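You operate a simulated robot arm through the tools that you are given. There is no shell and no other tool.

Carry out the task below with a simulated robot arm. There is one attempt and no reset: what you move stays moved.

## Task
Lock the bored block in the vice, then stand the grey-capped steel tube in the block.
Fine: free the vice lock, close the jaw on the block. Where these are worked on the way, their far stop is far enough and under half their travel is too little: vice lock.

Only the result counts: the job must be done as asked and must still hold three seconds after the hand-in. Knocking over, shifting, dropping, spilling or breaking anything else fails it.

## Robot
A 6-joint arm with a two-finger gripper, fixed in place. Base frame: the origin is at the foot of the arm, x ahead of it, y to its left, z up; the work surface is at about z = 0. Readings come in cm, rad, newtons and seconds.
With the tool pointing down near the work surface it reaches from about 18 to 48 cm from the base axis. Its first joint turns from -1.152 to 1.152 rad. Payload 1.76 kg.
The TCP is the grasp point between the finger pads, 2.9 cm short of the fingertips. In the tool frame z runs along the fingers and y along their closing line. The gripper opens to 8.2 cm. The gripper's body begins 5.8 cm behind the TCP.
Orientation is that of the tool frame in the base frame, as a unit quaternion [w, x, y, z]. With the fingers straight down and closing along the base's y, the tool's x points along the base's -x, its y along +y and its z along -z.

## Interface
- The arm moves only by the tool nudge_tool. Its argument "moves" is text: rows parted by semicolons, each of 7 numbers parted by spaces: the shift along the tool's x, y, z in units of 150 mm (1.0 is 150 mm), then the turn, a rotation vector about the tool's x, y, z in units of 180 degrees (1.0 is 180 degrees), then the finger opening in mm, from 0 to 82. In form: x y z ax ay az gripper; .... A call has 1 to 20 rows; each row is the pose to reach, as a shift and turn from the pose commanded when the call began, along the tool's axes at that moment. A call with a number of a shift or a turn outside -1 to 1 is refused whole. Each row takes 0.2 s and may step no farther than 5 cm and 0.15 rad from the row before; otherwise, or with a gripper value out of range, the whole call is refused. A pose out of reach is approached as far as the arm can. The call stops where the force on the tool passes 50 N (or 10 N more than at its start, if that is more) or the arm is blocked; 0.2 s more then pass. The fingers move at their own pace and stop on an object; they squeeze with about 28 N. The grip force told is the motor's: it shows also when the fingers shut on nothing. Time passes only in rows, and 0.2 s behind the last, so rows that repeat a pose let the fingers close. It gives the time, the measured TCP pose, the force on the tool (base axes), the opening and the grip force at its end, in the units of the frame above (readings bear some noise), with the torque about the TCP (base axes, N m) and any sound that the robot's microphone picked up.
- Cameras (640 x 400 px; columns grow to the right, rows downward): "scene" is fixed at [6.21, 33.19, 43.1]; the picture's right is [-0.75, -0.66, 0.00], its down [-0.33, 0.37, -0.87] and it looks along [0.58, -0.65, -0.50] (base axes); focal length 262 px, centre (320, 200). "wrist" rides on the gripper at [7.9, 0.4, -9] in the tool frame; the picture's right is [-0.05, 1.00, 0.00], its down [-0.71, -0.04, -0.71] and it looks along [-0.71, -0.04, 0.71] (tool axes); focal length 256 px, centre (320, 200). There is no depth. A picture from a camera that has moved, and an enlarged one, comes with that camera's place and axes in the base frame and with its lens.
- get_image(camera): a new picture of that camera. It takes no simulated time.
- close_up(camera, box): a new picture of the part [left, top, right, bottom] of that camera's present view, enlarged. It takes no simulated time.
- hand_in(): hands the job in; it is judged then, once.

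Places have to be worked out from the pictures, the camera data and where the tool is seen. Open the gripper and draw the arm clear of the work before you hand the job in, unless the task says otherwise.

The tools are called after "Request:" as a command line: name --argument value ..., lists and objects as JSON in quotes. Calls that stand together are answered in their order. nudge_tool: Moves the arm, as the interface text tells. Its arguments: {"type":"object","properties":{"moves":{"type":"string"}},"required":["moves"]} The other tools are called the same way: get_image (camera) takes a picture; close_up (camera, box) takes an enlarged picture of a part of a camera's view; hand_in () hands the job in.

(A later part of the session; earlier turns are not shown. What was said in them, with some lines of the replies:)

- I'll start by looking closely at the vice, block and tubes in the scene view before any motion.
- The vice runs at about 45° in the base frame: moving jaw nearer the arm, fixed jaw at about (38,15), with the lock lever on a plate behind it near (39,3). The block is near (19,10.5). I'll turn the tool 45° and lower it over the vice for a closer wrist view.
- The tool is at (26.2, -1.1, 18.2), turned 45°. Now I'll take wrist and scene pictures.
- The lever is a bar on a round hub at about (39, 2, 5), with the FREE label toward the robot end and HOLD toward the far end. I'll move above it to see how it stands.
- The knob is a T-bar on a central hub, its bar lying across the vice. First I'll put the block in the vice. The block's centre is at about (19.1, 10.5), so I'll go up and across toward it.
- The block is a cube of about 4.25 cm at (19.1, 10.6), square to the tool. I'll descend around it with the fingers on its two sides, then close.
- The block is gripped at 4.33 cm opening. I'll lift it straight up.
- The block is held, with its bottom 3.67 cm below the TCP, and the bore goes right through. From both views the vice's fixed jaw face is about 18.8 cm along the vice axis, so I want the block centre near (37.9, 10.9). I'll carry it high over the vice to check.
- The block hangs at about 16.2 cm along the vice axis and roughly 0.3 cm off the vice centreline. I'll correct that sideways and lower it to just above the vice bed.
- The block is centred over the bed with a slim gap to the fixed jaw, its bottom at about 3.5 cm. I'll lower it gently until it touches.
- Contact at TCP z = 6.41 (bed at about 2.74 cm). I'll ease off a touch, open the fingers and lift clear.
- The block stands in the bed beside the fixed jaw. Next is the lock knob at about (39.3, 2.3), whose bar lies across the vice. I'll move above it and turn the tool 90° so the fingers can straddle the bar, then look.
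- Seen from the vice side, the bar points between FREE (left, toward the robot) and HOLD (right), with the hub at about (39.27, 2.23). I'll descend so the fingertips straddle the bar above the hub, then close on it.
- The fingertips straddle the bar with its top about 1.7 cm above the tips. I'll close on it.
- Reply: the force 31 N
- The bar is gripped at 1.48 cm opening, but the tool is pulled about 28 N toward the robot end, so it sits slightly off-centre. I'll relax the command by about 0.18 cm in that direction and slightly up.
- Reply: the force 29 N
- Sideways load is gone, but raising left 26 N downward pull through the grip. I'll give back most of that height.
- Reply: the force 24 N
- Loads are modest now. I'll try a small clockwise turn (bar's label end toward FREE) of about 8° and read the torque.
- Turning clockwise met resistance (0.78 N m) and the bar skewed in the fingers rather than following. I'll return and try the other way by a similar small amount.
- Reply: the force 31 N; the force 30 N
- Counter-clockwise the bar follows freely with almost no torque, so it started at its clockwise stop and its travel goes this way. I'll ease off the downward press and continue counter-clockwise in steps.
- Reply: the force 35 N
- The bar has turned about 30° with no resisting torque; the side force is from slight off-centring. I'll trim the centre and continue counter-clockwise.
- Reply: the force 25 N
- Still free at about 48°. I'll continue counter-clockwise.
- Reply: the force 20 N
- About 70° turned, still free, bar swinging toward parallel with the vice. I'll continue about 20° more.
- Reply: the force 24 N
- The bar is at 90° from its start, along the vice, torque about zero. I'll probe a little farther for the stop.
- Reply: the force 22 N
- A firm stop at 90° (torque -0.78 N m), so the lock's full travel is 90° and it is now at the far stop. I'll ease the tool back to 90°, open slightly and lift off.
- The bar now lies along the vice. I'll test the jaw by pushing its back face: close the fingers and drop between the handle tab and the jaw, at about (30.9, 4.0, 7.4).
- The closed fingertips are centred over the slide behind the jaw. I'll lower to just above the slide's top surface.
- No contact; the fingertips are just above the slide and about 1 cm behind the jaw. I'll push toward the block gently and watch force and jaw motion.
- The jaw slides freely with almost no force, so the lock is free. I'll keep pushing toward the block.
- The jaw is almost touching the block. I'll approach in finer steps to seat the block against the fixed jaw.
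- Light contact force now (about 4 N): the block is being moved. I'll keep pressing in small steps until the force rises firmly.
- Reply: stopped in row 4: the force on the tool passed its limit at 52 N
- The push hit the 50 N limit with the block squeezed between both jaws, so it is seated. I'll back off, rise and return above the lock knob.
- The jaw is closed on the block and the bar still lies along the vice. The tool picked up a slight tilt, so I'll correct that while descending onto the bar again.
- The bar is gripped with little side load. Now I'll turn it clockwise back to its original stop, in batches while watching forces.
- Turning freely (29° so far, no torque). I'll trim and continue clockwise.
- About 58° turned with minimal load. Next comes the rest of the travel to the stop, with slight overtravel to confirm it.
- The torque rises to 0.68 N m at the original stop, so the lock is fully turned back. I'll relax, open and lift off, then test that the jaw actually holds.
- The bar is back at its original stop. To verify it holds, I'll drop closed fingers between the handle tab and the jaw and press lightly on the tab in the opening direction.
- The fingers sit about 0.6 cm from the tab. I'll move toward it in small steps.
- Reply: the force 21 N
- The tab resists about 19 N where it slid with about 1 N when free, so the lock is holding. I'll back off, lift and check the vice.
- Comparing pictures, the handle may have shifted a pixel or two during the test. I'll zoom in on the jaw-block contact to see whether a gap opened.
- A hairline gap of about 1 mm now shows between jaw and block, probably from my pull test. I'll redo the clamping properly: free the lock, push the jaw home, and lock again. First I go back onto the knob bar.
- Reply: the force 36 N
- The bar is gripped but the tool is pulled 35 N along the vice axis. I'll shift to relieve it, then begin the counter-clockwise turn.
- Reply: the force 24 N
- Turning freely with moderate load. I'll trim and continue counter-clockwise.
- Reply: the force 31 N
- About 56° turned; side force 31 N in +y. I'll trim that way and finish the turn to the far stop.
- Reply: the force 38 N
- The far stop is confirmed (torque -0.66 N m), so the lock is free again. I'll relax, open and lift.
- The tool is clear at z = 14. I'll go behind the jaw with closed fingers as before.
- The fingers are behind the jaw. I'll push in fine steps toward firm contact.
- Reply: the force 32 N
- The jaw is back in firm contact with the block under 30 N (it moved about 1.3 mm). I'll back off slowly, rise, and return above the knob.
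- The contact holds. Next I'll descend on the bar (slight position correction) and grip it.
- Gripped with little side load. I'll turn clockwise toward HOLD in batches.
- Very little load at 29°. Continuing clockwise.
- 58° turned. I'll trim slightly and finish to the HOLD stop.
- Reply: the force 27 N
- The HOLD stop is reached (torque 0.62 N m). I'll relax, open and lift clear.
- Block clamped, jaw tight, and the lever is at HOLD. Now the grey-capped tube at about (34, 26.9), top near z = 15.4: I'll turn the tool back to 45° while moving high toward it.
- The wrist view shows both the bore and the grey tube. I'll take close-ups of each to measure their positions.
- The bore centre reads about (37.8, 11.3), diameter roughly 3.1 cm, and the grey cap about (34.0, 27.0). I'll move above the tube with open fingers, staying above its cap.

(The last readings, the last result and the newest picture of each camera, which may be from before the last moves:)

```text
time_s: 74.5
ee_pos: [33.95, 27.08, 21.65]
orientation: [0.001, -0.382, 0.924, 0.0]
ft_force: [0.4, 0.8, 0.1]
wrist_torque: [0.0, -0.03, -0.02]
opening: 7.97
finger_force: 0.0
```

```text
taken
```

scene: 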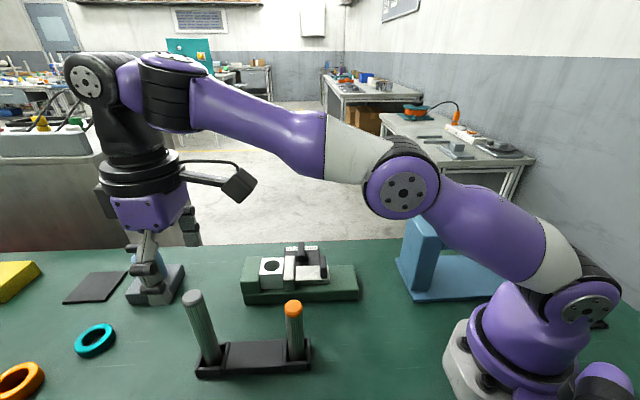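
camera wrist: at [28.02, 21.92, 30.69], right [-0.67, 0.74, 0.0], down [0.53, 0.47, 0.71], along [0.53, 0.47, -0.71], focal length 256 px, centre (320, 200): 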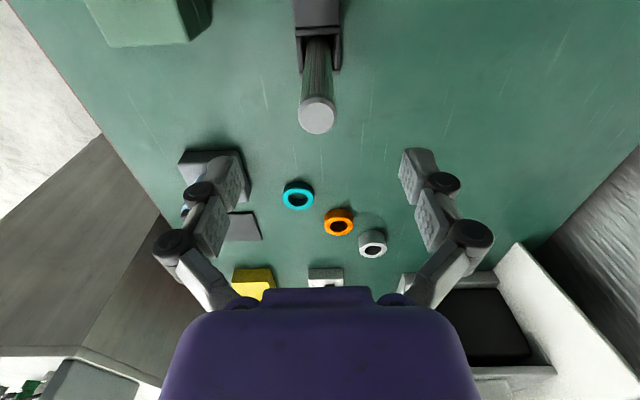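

Request:
close_up --camera "wrist" --box '[256, 50, 384, 130]'

Request:
close_up --camera "wrist" --box '[256, 80, 384, 160]'

Request:
close_up --camera "scene" --box '[170, 275, 266, 335]'

```text
5.00 times, centred on (320, 90) of wrist
camera zoom: at [28.02, 21.92, 30.69], right [-0.67, 0.74, 0.0], down [0.53, 0.47, 0.71], along [0.53, 0.47, -0.71], focal length 1280 px, centre (320, 750)
```

zoom: 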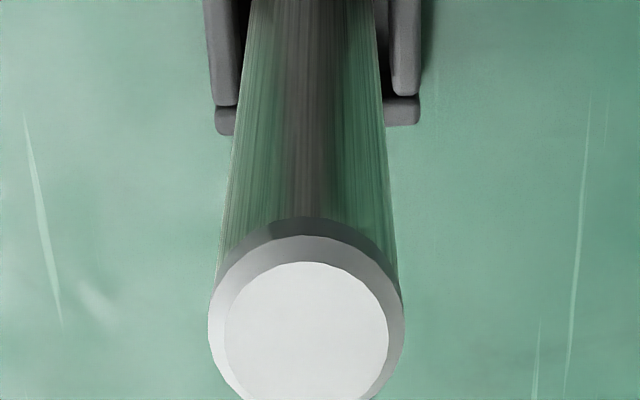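

```text
5.00 times, centred on (320, 120) of wrist
camera zoom: at [28.02, 21.92, 30.69], right [-0.67, 0.74, 0.0], down [0.53, 0.47, 0.71], along [0.53, 0.47, -0.71], focal length 1280 px, centre (320, 600)
```

zoom: 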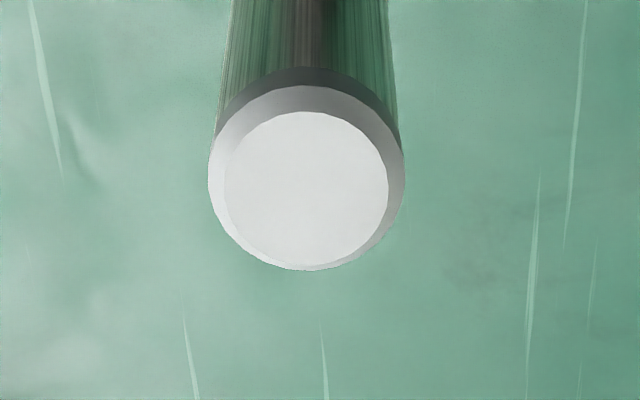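

```text
6.67 times, centred on (218, 305) of scene
camera zoom: at [6.2, 33.19, 43.1], right [-0.75, -0.66, 0.0], down [-0.33, 0.37, -0.87], along [0.58, -0.65, -0.5], focal length 1744 px, centre (1000, -500)
```

zoom: 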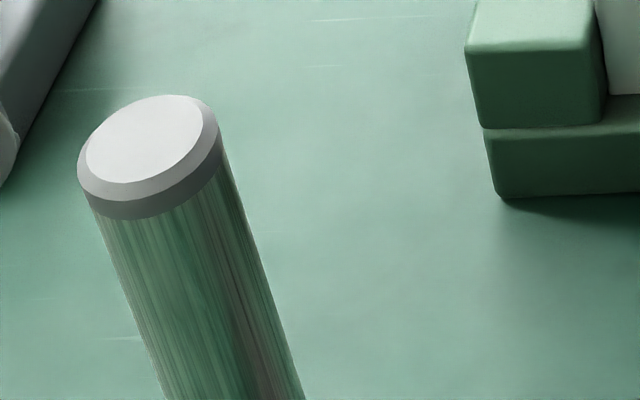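

The grey tube is vertical, about 2.5 cm in diameter, top at about z = 15.5, offset roughly (+0.1, -0.18) cm from the TCP in tool axes. I'll correct and descend around it, then close.

Request:
nudge_tool --moves "0.007 -0.0115 0.02 0 0 0 80; 0.007 -0.0115 0.2 0 0 0 80; 0.007 -0.0115 0.4 0 0 0 80; 0.007 -0.0115 0.58 0 0 0 80; 0.007 -0.0115 0.62 0 0 0 80; 0.007 -0.0115 0.62 0 0 0 80"

Request:
get_image --camera "wrist"

Request:
close_up --camera "scene" --box '[130, 260, 290, 360]'

```text
time_s: 75.8
ee_pos: [34.0, 26.92, 12.46]
orientation: [0.0, -0.383, 0.924, -0.001]
ft_force: [-0.1, -0.2, 0.1]
wrist_torque: [-0.01, 0.01, -0.05]
opening: 8.0
finger_force: 0.1
```

```text
taken
camera wrist: at [28.2, 21.68, 21.44], right [-0.67, 0.74, 0.0], down [0.53, 0.47, 0.71], along [0.53, 0.47, -0.71], focal length 256 px, centre (320, 200)
```

wrist: 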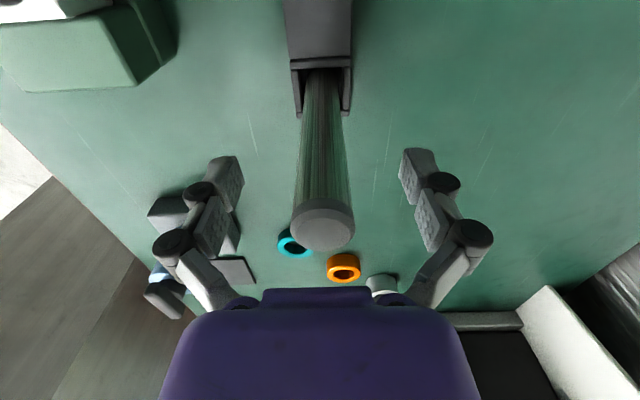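

```text
4.00 times, centred on (210, 310) of scene
camera zoom: at [6.21, 33.19, 43.1], right [-0.75, -0.66, 0.0], down [-0.33, 0.37, -0.87], along [0.58, -0.65, -0.5], focal length 1047 px, centre (760, -240)
```

zoom: 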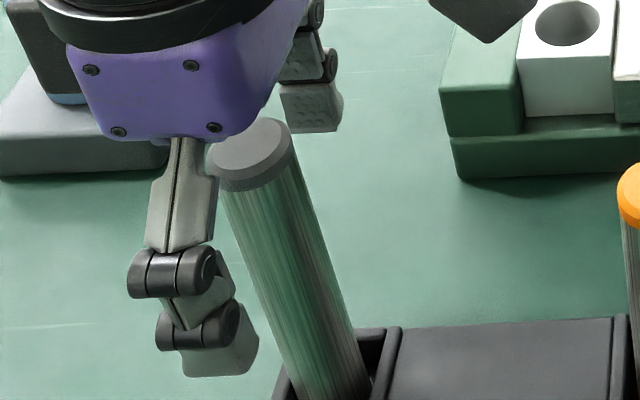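

The tube stands between the fingers. Closing on it.

Request:
nudge_tool --moves "0 0 0 0 0 0 50; 0 0 0 0 0 0 30; 0 0 0 0 0 0 0; 0 0 0 0 0 0 0; 0 0 0 0 0 0 0"

Request:
get_image --camera "wrist"

Request:
close_up --camera "scene" --box '[130, 260, 290, 360]'

```text
time_s: 77.0
ee_pos: [34.05, 26.87, 12.6]
orientation: [0.002, -0.382, 0.924, -0.001]
ft_force: [-0.8, 0.8, 7.6]
wrist_torque: [0.0, 0.14, 0.02]
opening: 2.42
finger_force: 28.3
```

```text
taken
camera wrist: at [28.2, 21.69, 21.5], right [-0.67, 0.74, 0.0], down [0.52, 0.47, 0.71], along [0.53, 0.47, -0.71], focal length 256 px, centre (320, 200)
```

wrist: 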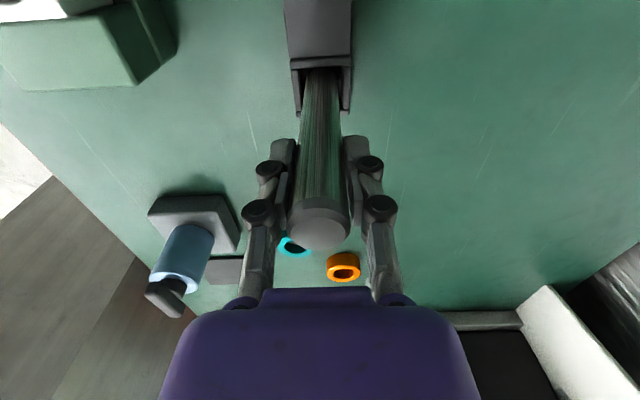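

```text
4.00 times, centred on (210, 310) of scene
camera zoom: at [6.2, 33.19, 43.1], right [-0.75, -0.66, 0.0], down [-0.33, 0.37, -0.87], along [0.58, -0.65, -0.5], focal length 1047 px, centre (760, -240)
```

zoom: 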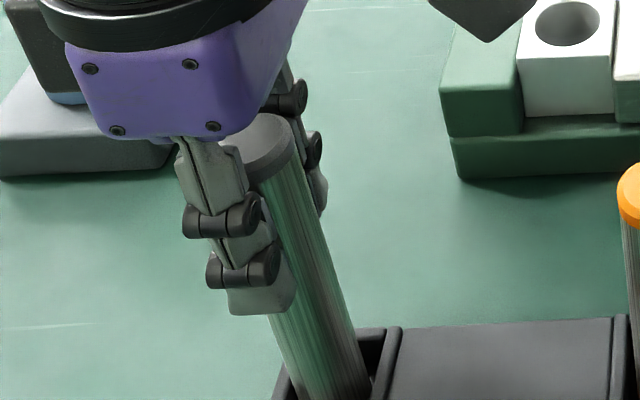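

The tube is gripped (2.42 cm). I'll lift it straight up about 9.5 cm.

Request:
nudge_tool --moves "0 0 -0.03 0 0 0 0; 0 0 -0.1 0 0 0 0; 0 0 -0.22 0 0 0 0; 0 0 -0.36 0 0 0 0; 0 0 -0.5 0 0 0 0; 0 0 -0.63 0 0 0 0; 0 0 -0.63 0 0 0 0"

Request:
get_image --camera "scene"

Request:
get_image --camera "wrist"

```text
time_s: 78.7
ee_pos: [33.9, 26.88, 21.94]
orientation: [0.0, -0.383, 0.924, -0.001]
ft_force: [-1.1, -0.7, -2.3]
wrist_torque: [-0.01, -0.03, 0.02]
opening: 2.4
finger_force: 28.3
```

```text
taken
```

scene: 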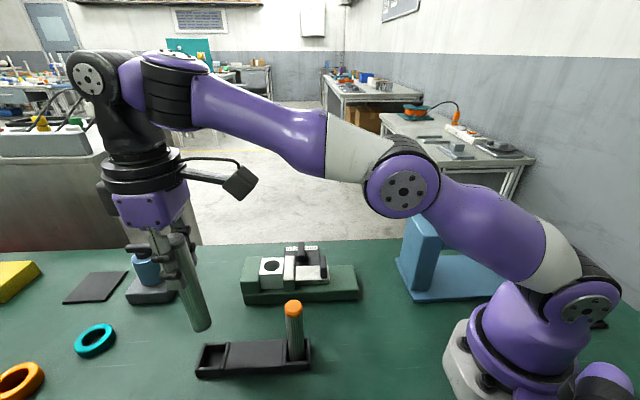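

```text
taken
camera wrist: at [28.1, 21.69, 30.85], right [-0.67, 0.74, 0.0], down [0.53, 0.47, 0.71], along [0.53, 0.47, -0.71], focal length 256 px, centre (320, 200)
```

wrist: 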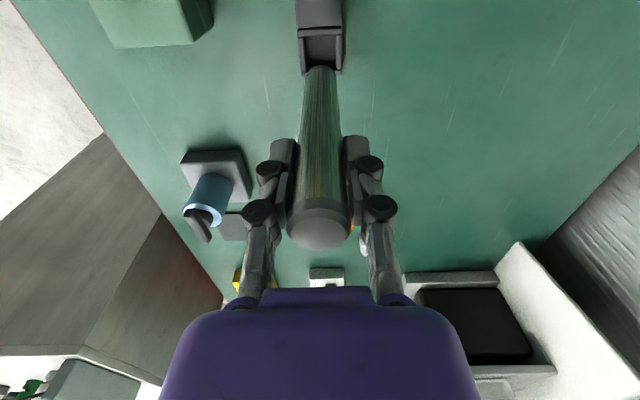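

The tube is lifted. I'll zoom in to check whether it hangs vertical in the grip.

Request:
close_up --camera "scene" --box '[110, 220, 270, 340]'

Request:
close_up --camera "wrist" --box '[240, 50, 400, 150]'

Request:
close_up --camera "wrist" --box '[240, 150, 400, 250]'

```text
3.33 times, centred on (190, 280) of scene
camera zoom: at [6.21, 33.19, 43.1], right [-0.75, -0.66, 0.0], down [-0.33, 0.37, -0.87], along [0.58, -0.65, -0.5], focal length 872 px, centre (753, -67)
```

zoom: 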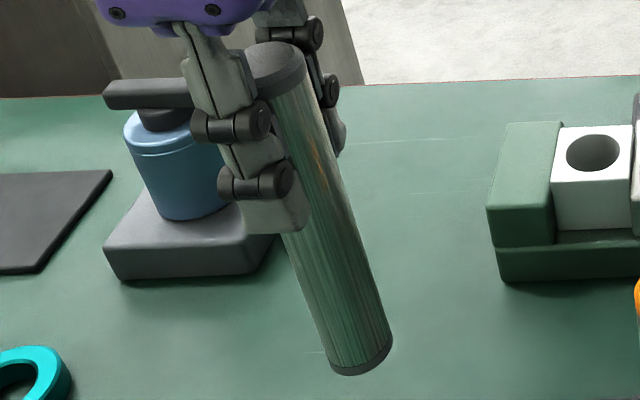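

```text
4.00 times, centred on (320, 100) of wrist
camera zoom: at [28.1, 21.69, 30.85], right [-0.67, 0.74, 0.0], down [0.53, 0.47, 0.71], along [0.53, 0.47, -0.71], focal length 1024 px, centre (320, 600)
```

zoom: 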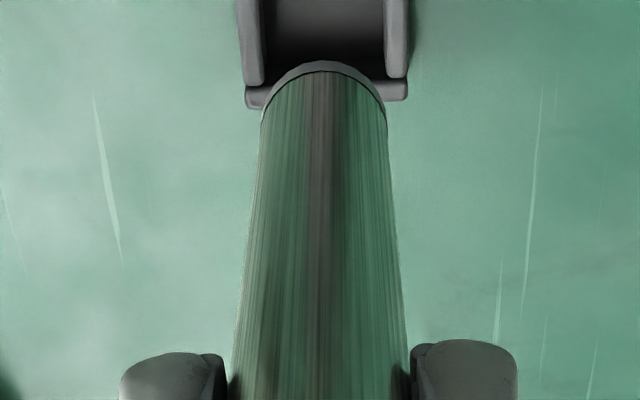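

```text
4.00 times, centred on (320, 200) of wrist
camera zoom: at [28.1, 21.69, 30.85], right [-0.67, 0.74, 0.0], down [0.53, 0.47, 0.71], along [0.53, 0.47, -0.71], focal length 1024 px, centre (320, 200)
```

zoom: 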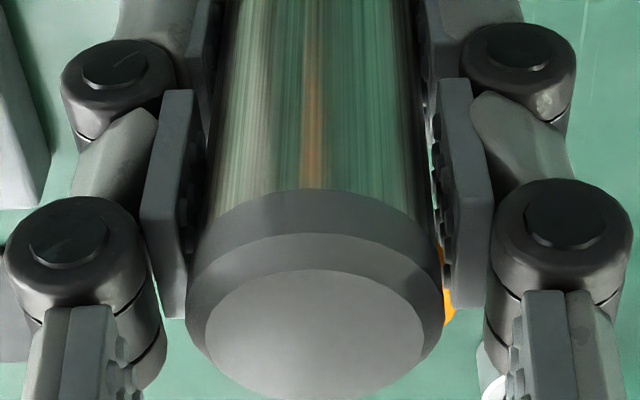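

The tube hangs essentially vertical, slightly toward the robot side of the pads. I'll carry it over the vice so the tube comes above the bore (target TCP about (38.07, 11.34)), keeping the height.

Request:
nudge_tool --moves "0.06 -0.1 -0.02 0 0 0 0; 0.15 -0.26 -0.02 0 0 0 0; 0.25 -0.43 -0.02 0 0 0 0; 0.345 -0.6 -0.02 0 0 0 0; 0.44 -0.76 -0.02 0 0 0 0; 0.51 -0.88 -0.02 0 0 0 0; 0.536 -0.929 0 0 0 0 0; 0.536 -0.929 0 0 0 0 0; 0.536 -0.929 0 0 0 0 0"

Request:
get_image --camera "wrist"

Request:
close_up --camera "scene" --box '[190, 170, 350, 290]'

```text
time_s: 80.7
ee_pos: [38.3, 11.14, 21.99]
orientation: [0.0, -0.382, 0.924, -0.001]
ft_force: [-0.3, 0.5, -1.0]
wrist_torque: [-0.02, 0.0, 0.04]
opening: 2.41
finger_force: 28.1
```

```text
taken
camera wrist: at [32.35, 6.05, 30.91], right [-0.67, 0.74, 0.0], down [0.53, 0.47, 0.71], along [0.53, 0.47, -0.71], focal length 256 px, centre (320, 200)
```

wrist: 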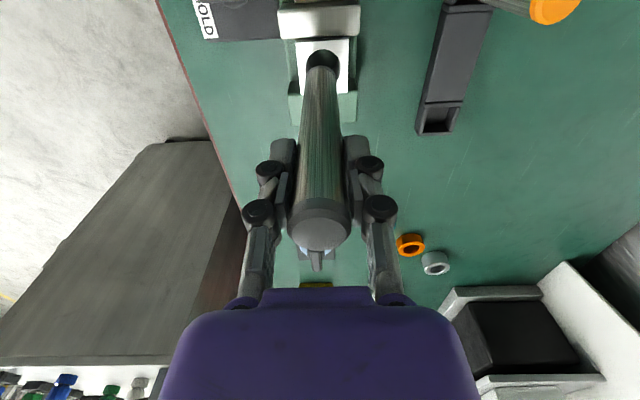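

```text
3.33 times, centred on (270, 230) of scene
camera zoom: at [6.21, 33.19, 43.1], right [-0.75, -0.66, 0.0], down [-0.33, 0.37, -0.87], along [0.58, -0.65, -0.5], focal length 872 px, centre (487, 100)
```

zoom: 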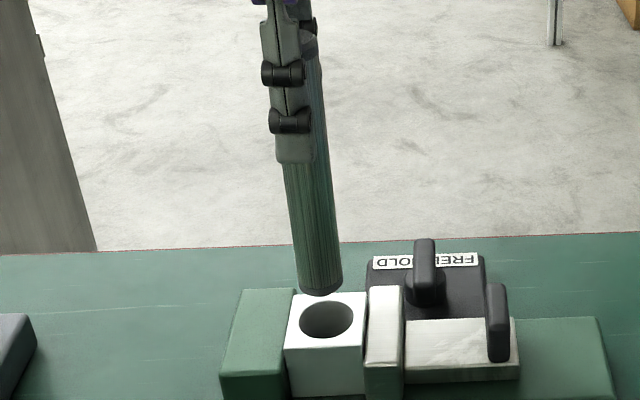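

The tube end is above the bore. I'll zoom in on the tube bottom and bore from both cameras to measure the offset.

Request:
close_up --camera "wrist" --box '[272, 30, 368, 90]'

Request:
close_up --camera "scene" --box '[254, 235, 318, 275]'

```text
6.67 times, centred on (320, 60) of wrist
camera zoom: at [32.35, 6.05, 30.91], right [-0.67, 0.74, 0.0], down [0.53, 0.47, 0.71], along [0.53, 0.47, -0.71], focal length 1707 px, centre (320, 1133)
```

zoom: 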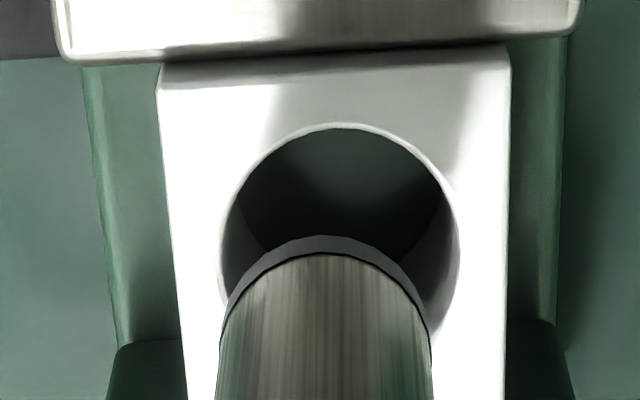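

```text
10.00 times, centred on (286, 255) of scene
camera zoom: at [6.21, 33.19, 43.1], right [-0.75, -0.66, 0.0], down [-0.33, 0.37, -0.87], along [0.58, -0.65, -0.5], focal length 2616 px, centre (660, -350)
```

zoom: 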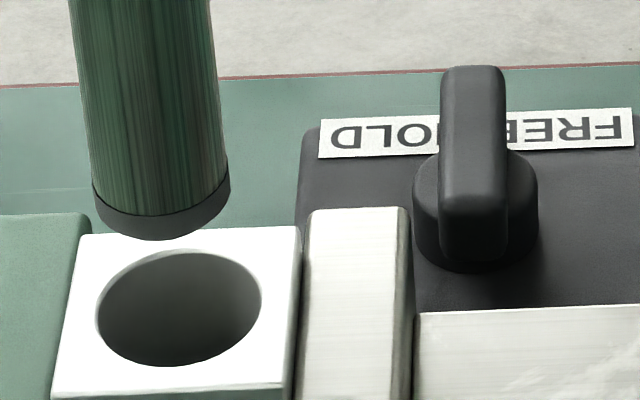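

In the wrist view the tube sits about 0.2 cm off to the left of the bore; the scene view shows alignment along the vice within 0.1 cm. I'll correct and lower to just above the block for another look.

Request:
nudge_tool --moves "0.005 0.014 0.02 0 0 0 0; 0.005 0.014 0.06 0 0 0 0; 0.005 0.014 0.1 0 0 0 0; 0.005 0.014 0.12 0 0 0 0; 0.005 0.014 0.12 0 0 0 0; 0.005 0.014 0.12 0 0 0 0"

Request:
close_up --camera "wrist" --box '[272, 20, 368, 80]'

Request:
close_up --camera "scene" --box '[246, 235, 310, 275]'

```text
time_s: 82.0
ee_pos: [38.07, 11.53, 20.11]
orientation: [0.0, -0.383, 0.924, -0.001]
ft_force: [0.0, 0.8, -0.5]
wrist_torque: [-0.03, 0.0, 0.0]
opening: 2.4
finger_force: 27.8
```

```text
6.67 times, centred on (320, 50) of wrist
camera zoom: at [32.14, 6.22, 29.13], right [-0.67, 0.74, 0.0], down [0.53, 0.47, 0.71], along [0.53, 0.47, -0.71], focal length 1707 px, centre (320, 1200)
```

zoom: 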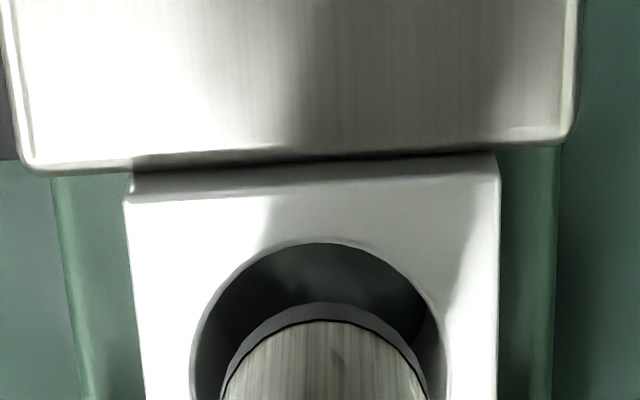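

```text
10.00 times, centred on (278, 255) of scene
camera zoom: at [6.21, 33.19, 43.1], right [-0.75, -0.66, 0.0], down [-0.33, 0.37, -0.87], along [0.58, -0.65, -0.5], focal length 2616 px, centre (740, -350)
```

zoom: 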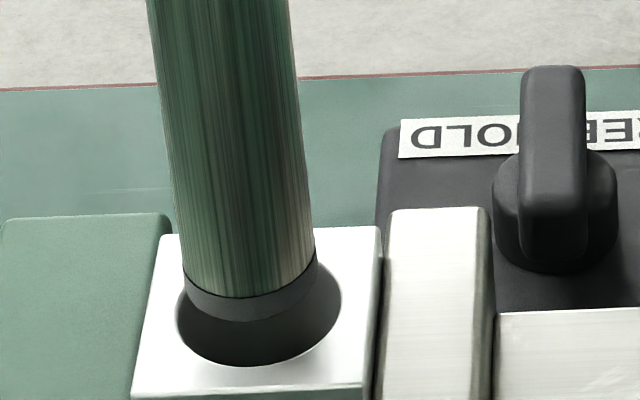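

The tube end is now centred on the bore in the wrist view and within 0.1 cm in the scene view, against about 0.3 cm of clearance all round. I'll lower it into the bore gently.

Request:
nudge_tool --moves "0.004 -0.001 0.02 0 0 0 0; 0.004 -0.001 0.05 0 0 0 0; 0.004 -0.001 0.08 0 0 0 0; 0.004 -0.001 0.11 0 0 0 0; 0.004 -0.001 0.14 0 0 0 0; 0.004 -0.001 0.17 0 0 0 0; 0.004 -0.001 0.2 0 0 0 0; 0.004 -0.001 0.2 0 0 0 0"

Request:
close_up --camera "scene" --box '[226, 195, 338, 285]'

Request:
close_up --camera "wrist" --box '[256, 0, 384, 80]'

```text
time_s: 83.8
ee_pos: [37.89, 11.25, 17.26]
orientation: [0.001, -0.383, 0.924, -0.001]
ft_force: [-0.3, -0.5, -0.6]
wrist_torque: [0.03, 0.0, -0.02]
opening: 2.39
finger_force: 27.4
```

```text
4.44 times, centred on (282, 240) of scene
camera zoom: at [6.21, 33.19, 43.1], right [-0.75, -0.66, 0.0], down [-0.33, 0.37, -0.87], along [0.58, -0.65, -0.5], focal length 1163 px, centre (489, 22)
```

zoom: 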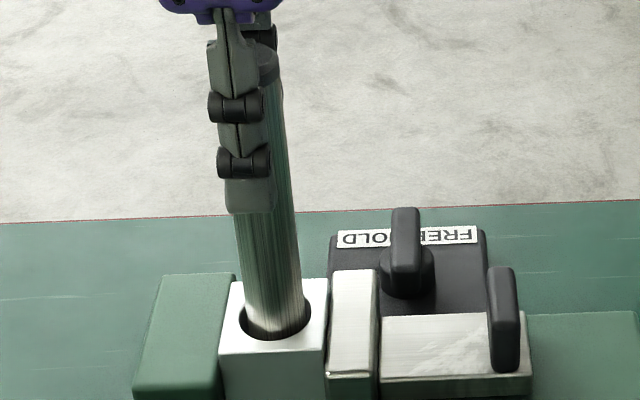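

```text
5.00 times, centred on (320, 40) of wrist
camera zoom: at [32.08, 6.12, 26.11], right [-0.67, 0.74, 0.0], down [0.53, 0.47, 0.71], along [0.53, 0.47, -0.71], focal length 1280 px, centre (320, 1000)
```

zoom: 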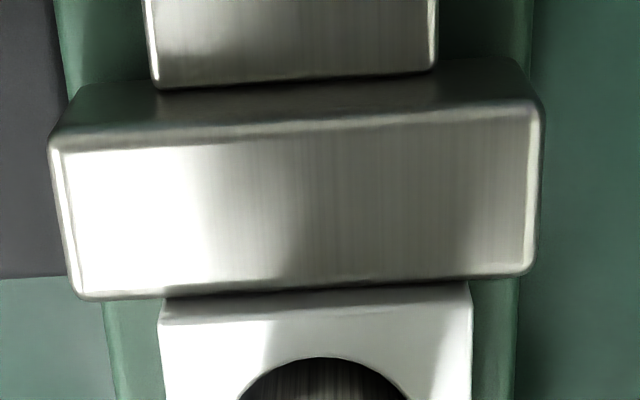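

The tube is in the bore with no force. I'll continue lowering.

Request:
nudge_tool --moves "0 0 0.03 0 0 0 0; 0 0 0.06 0 0 0 0; 0 0 0.09 0 0 0 0; 0 0 0.115 0 0 0 0; 0 0 0.13 0 0 0 0; 0 0 0.13 0 0 0 0"

```text
time_s: 85.2
ee_pos: [38.0, 11.32, 15.1]
orientation: [0.002, -0.383, 0.924, -0.001]
ft_force: [1.7, 1.0, 19.1]
wrist_torque: [0.18, -0.2, 0.01]
opening: 2.41
finger_force: 28.2
```

Contact at 19 N with TCP z = 15.1: the tube bottom rests on the vice bed. I'll unload slightly, open the fingers and lift straight off.

Request:
nudge_tool --moves "0 0 -0.008 0 0 0 0; 0 0 -0.008 0 0 0 0; 0 0 -0.008 0 0 0 35; 0 0 -0.008 0 0 0 60; 0 0 -0.008 0 0 0 60; 0 0 -0.008 0 0 0 60"

Request:
close_up --camera "scene" --box '[226, 195, 338, 285]'

Request:
get_image --camera "wrist"

```text
time_s: 86.7
ee_pos: [37.98, 11.31, 15.33]
orientation: [0.0, -0.383, 0.924, -0.001]
ft_force: [0.2, -0.4, -0.5]
wrist_torque: [0.01, -0.01, -0.02]
opening: 6.0
finger_force: 0.1
```

```text
4.44 times, centred on (282, 240) of scene
camera zoom: at [6.21, 33.19, 43.1], right [-0.75, -0.66, 0.0], down [-0.33, 0.37, -0.87], along [0.58, -0.65, -0.5], focal length 1163 px, centre (489, 22)
```

zoom: 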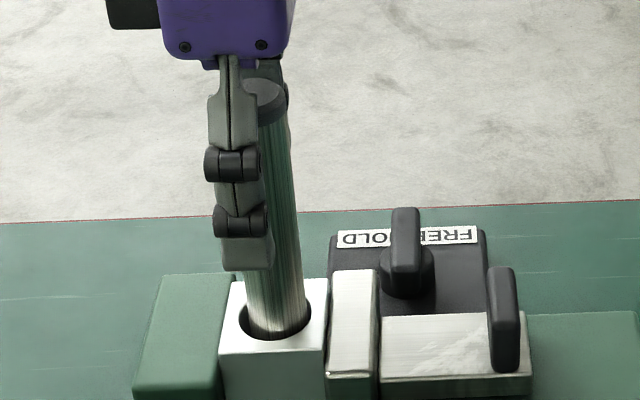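

```text
taken
camera wrist: at [32.09, 6.15, 24.25], right [-0.67, 0.74, 0.0], down [0.53, 0.47, 0.71], along [0.53, 0.47, -0.71], focal length 256 px, centre (320, 200)
```

wrist: 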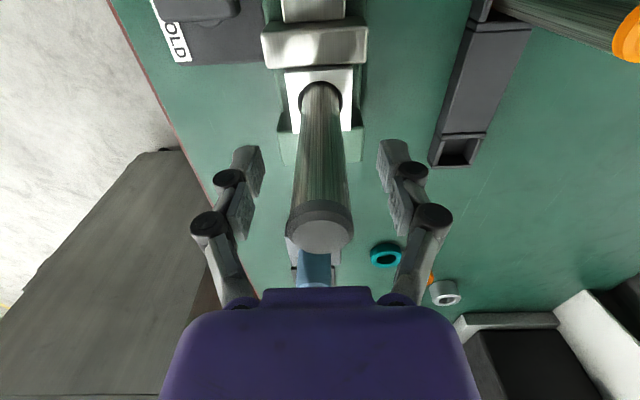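

The tube stands upright in the clamped block, and the fingers are clear. I'll lift straight up past the cap and then withdraw.

Request:
nudge_tool --moves "0 0 -0.08 0 0 0 60; 0 0 -0.2 0 0 0 70; 0 0 -0.35 0 0 0 80; 0 0 -0.5 0 0 0 80; 0 0 -0.65 0 0 0 80; 0 0 -0.65 0 0 0 80"

```text
time_s: 88.0
ee_pos: [37.96, 11.34, 25.08]
orientation: [0.001, -0.382, 0.924, -0.001]
ft_force: [-0.1, 0.5, 0.2]
wrist_torque: [-0.02, 0.01, 0.03]
opening: 7.99
finger_force: 0.0
```

The fingers are above the cap. I'll withdraw toward the robot and take final pictures.

Request:
nudge_tool --moves "0.15 0 -0.1 0 0 0 80; 0.35 0 -0.2 0 0 0 80; 0.55 0 -0.25 0 0 0 80; 0.75 0 -0.25 0 0 0 80; 0.95 0 -0.25 0 0 0 80; 0.95 0 -0.25 0 0 0 80"

Request:
get_image --camera "scene"

Request:
close_up --camera "scene" --box '[226, 195, 370, 305]'

Request:
get_image --camera "wrist"

```text
time_s: 89.5
ee_pos: [27.93, 1.17, 28.84]
orientation: [0.0, -0.383, 0.924, 0.0]
ft_force: [0.4, 0.1, 0.0]
wrist_torque: [-0.03, 0.01, 0.0]
opening: 8.0
finger_force: 0.1
```

```text
taken
```

scene: 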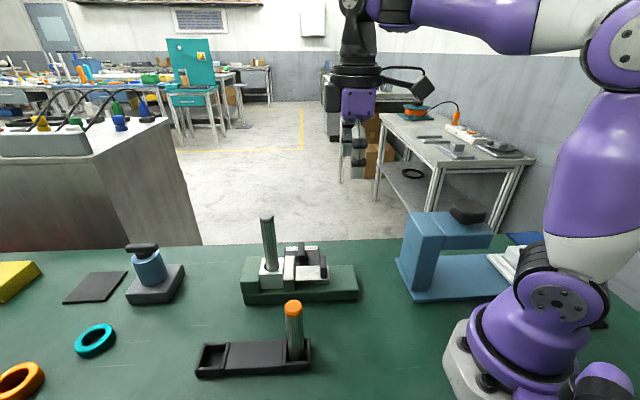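

```text
3.64 times, centred on (298, 250) of scene
camera zoom: at [6.21, 33.19, 43.1], right [-0.75, -0.66, 0.0], down [-0.33, 0.37, -0.87], along [0.58, -0.65, -0.5], focal length 952 px, centre (400, 18)
```

zoom: 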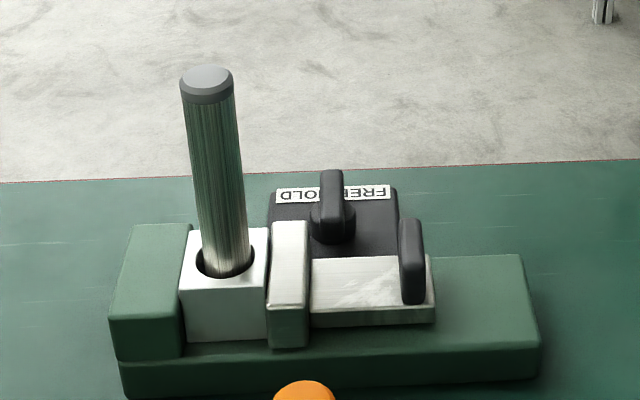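

```text
taken
camera wrist: at [22.01, -3.99, 37.77], right [-0.67, 0.74, 0.0], down [0.53, 0.47, 0.71], along [0.53, 0.47, -0.71], focal length 256 px, centre (320, 200)
```

wrist: 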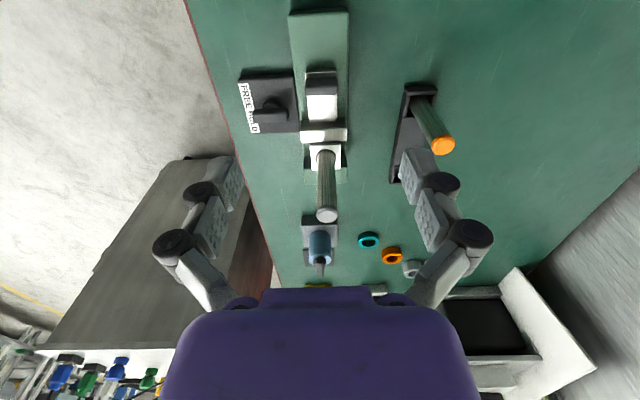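

The tube stands in the block, the orange tube and everything else is in place. One last zoom on the jaw contact before handing in.

Request:
close_up --camera "scene" --box '[258, 250, 306, 280]'

Request:
close_up --camera "scene" --box '[190, 290, 318, 385]'

```text
13.33 times, centred on (282, 265) of scene
camera zoom: at [6.21, 33.19, 43.1], right [-0.75, -0.66, 0.0], down [-0.33, 0.37, -0.87], along [0.58, -0.65, -0.5], focal length 3489 px, centre (827, -667)
```

zoom: 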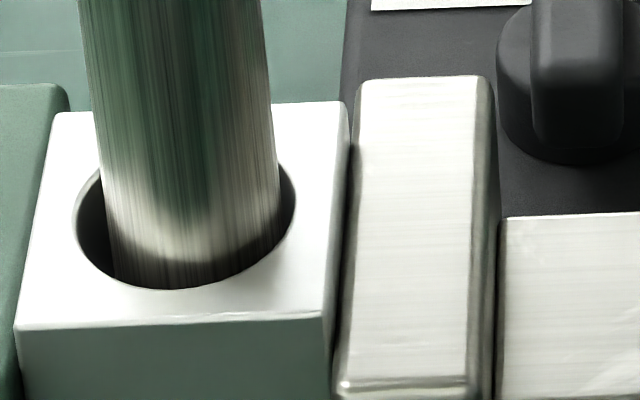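

```text
4.21 times, centred on (254, 338) of scene
camera zoom: at [6.21, 33.19, 43.1], right [-0.75, -0.66, 0.0], down [-0.33, 0.37, -0.87], along [0.58, -0.65, -0.5], focal length 1102 px, centre (598, -379)
```

zoom: 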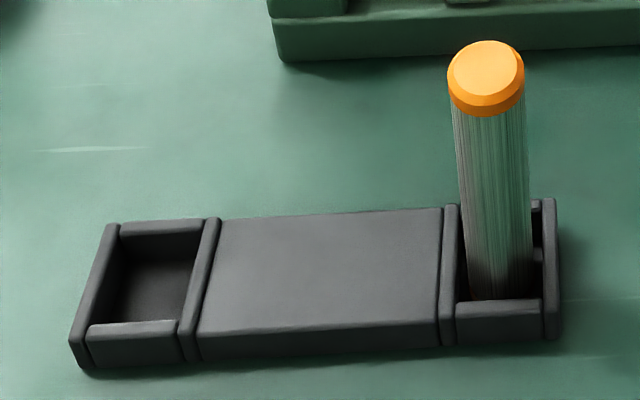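

The jaw is tight on the block, the lever is at its HOLD stop, the grey-capped tube stands in the bore, the rack and orange tube are undisturbed, and the gripper is open and clear. Handing in.

Request:
hand_in

```text
The job is handed in.
```

The bored block is clamped and locked in the vice, and the grey-capped tube stands upright in its bore. I've handed the job in; no verdict came back.

- **Clamping:** I set the block on the vice bed and turned the lock to its far stop. I then pushed the jaw home against the block and turned the lock back to its HOLD stop.
- **Lock check:** After the first clamping I pulled on the jaw with about 19 N. It resisted, but the pull opened a gap of roughly 1 mm. I freed the lock, pushed the jaw home again with about 30 N and relocked it. I did not repeat the pull test after that.
- **Which end is HOLD:** The labels don't line up clearly with the lever. I took HOLD to be the lever's original position, because the jaw slid freely at the other stop and resisted at this one.
- **Tube:** It rests on the vice bed inside the block, with clearance all round in the bore.
- **Everything else:** In the final pictures the orange tube and the rack are where they were. The gripper is open and clear of the work.
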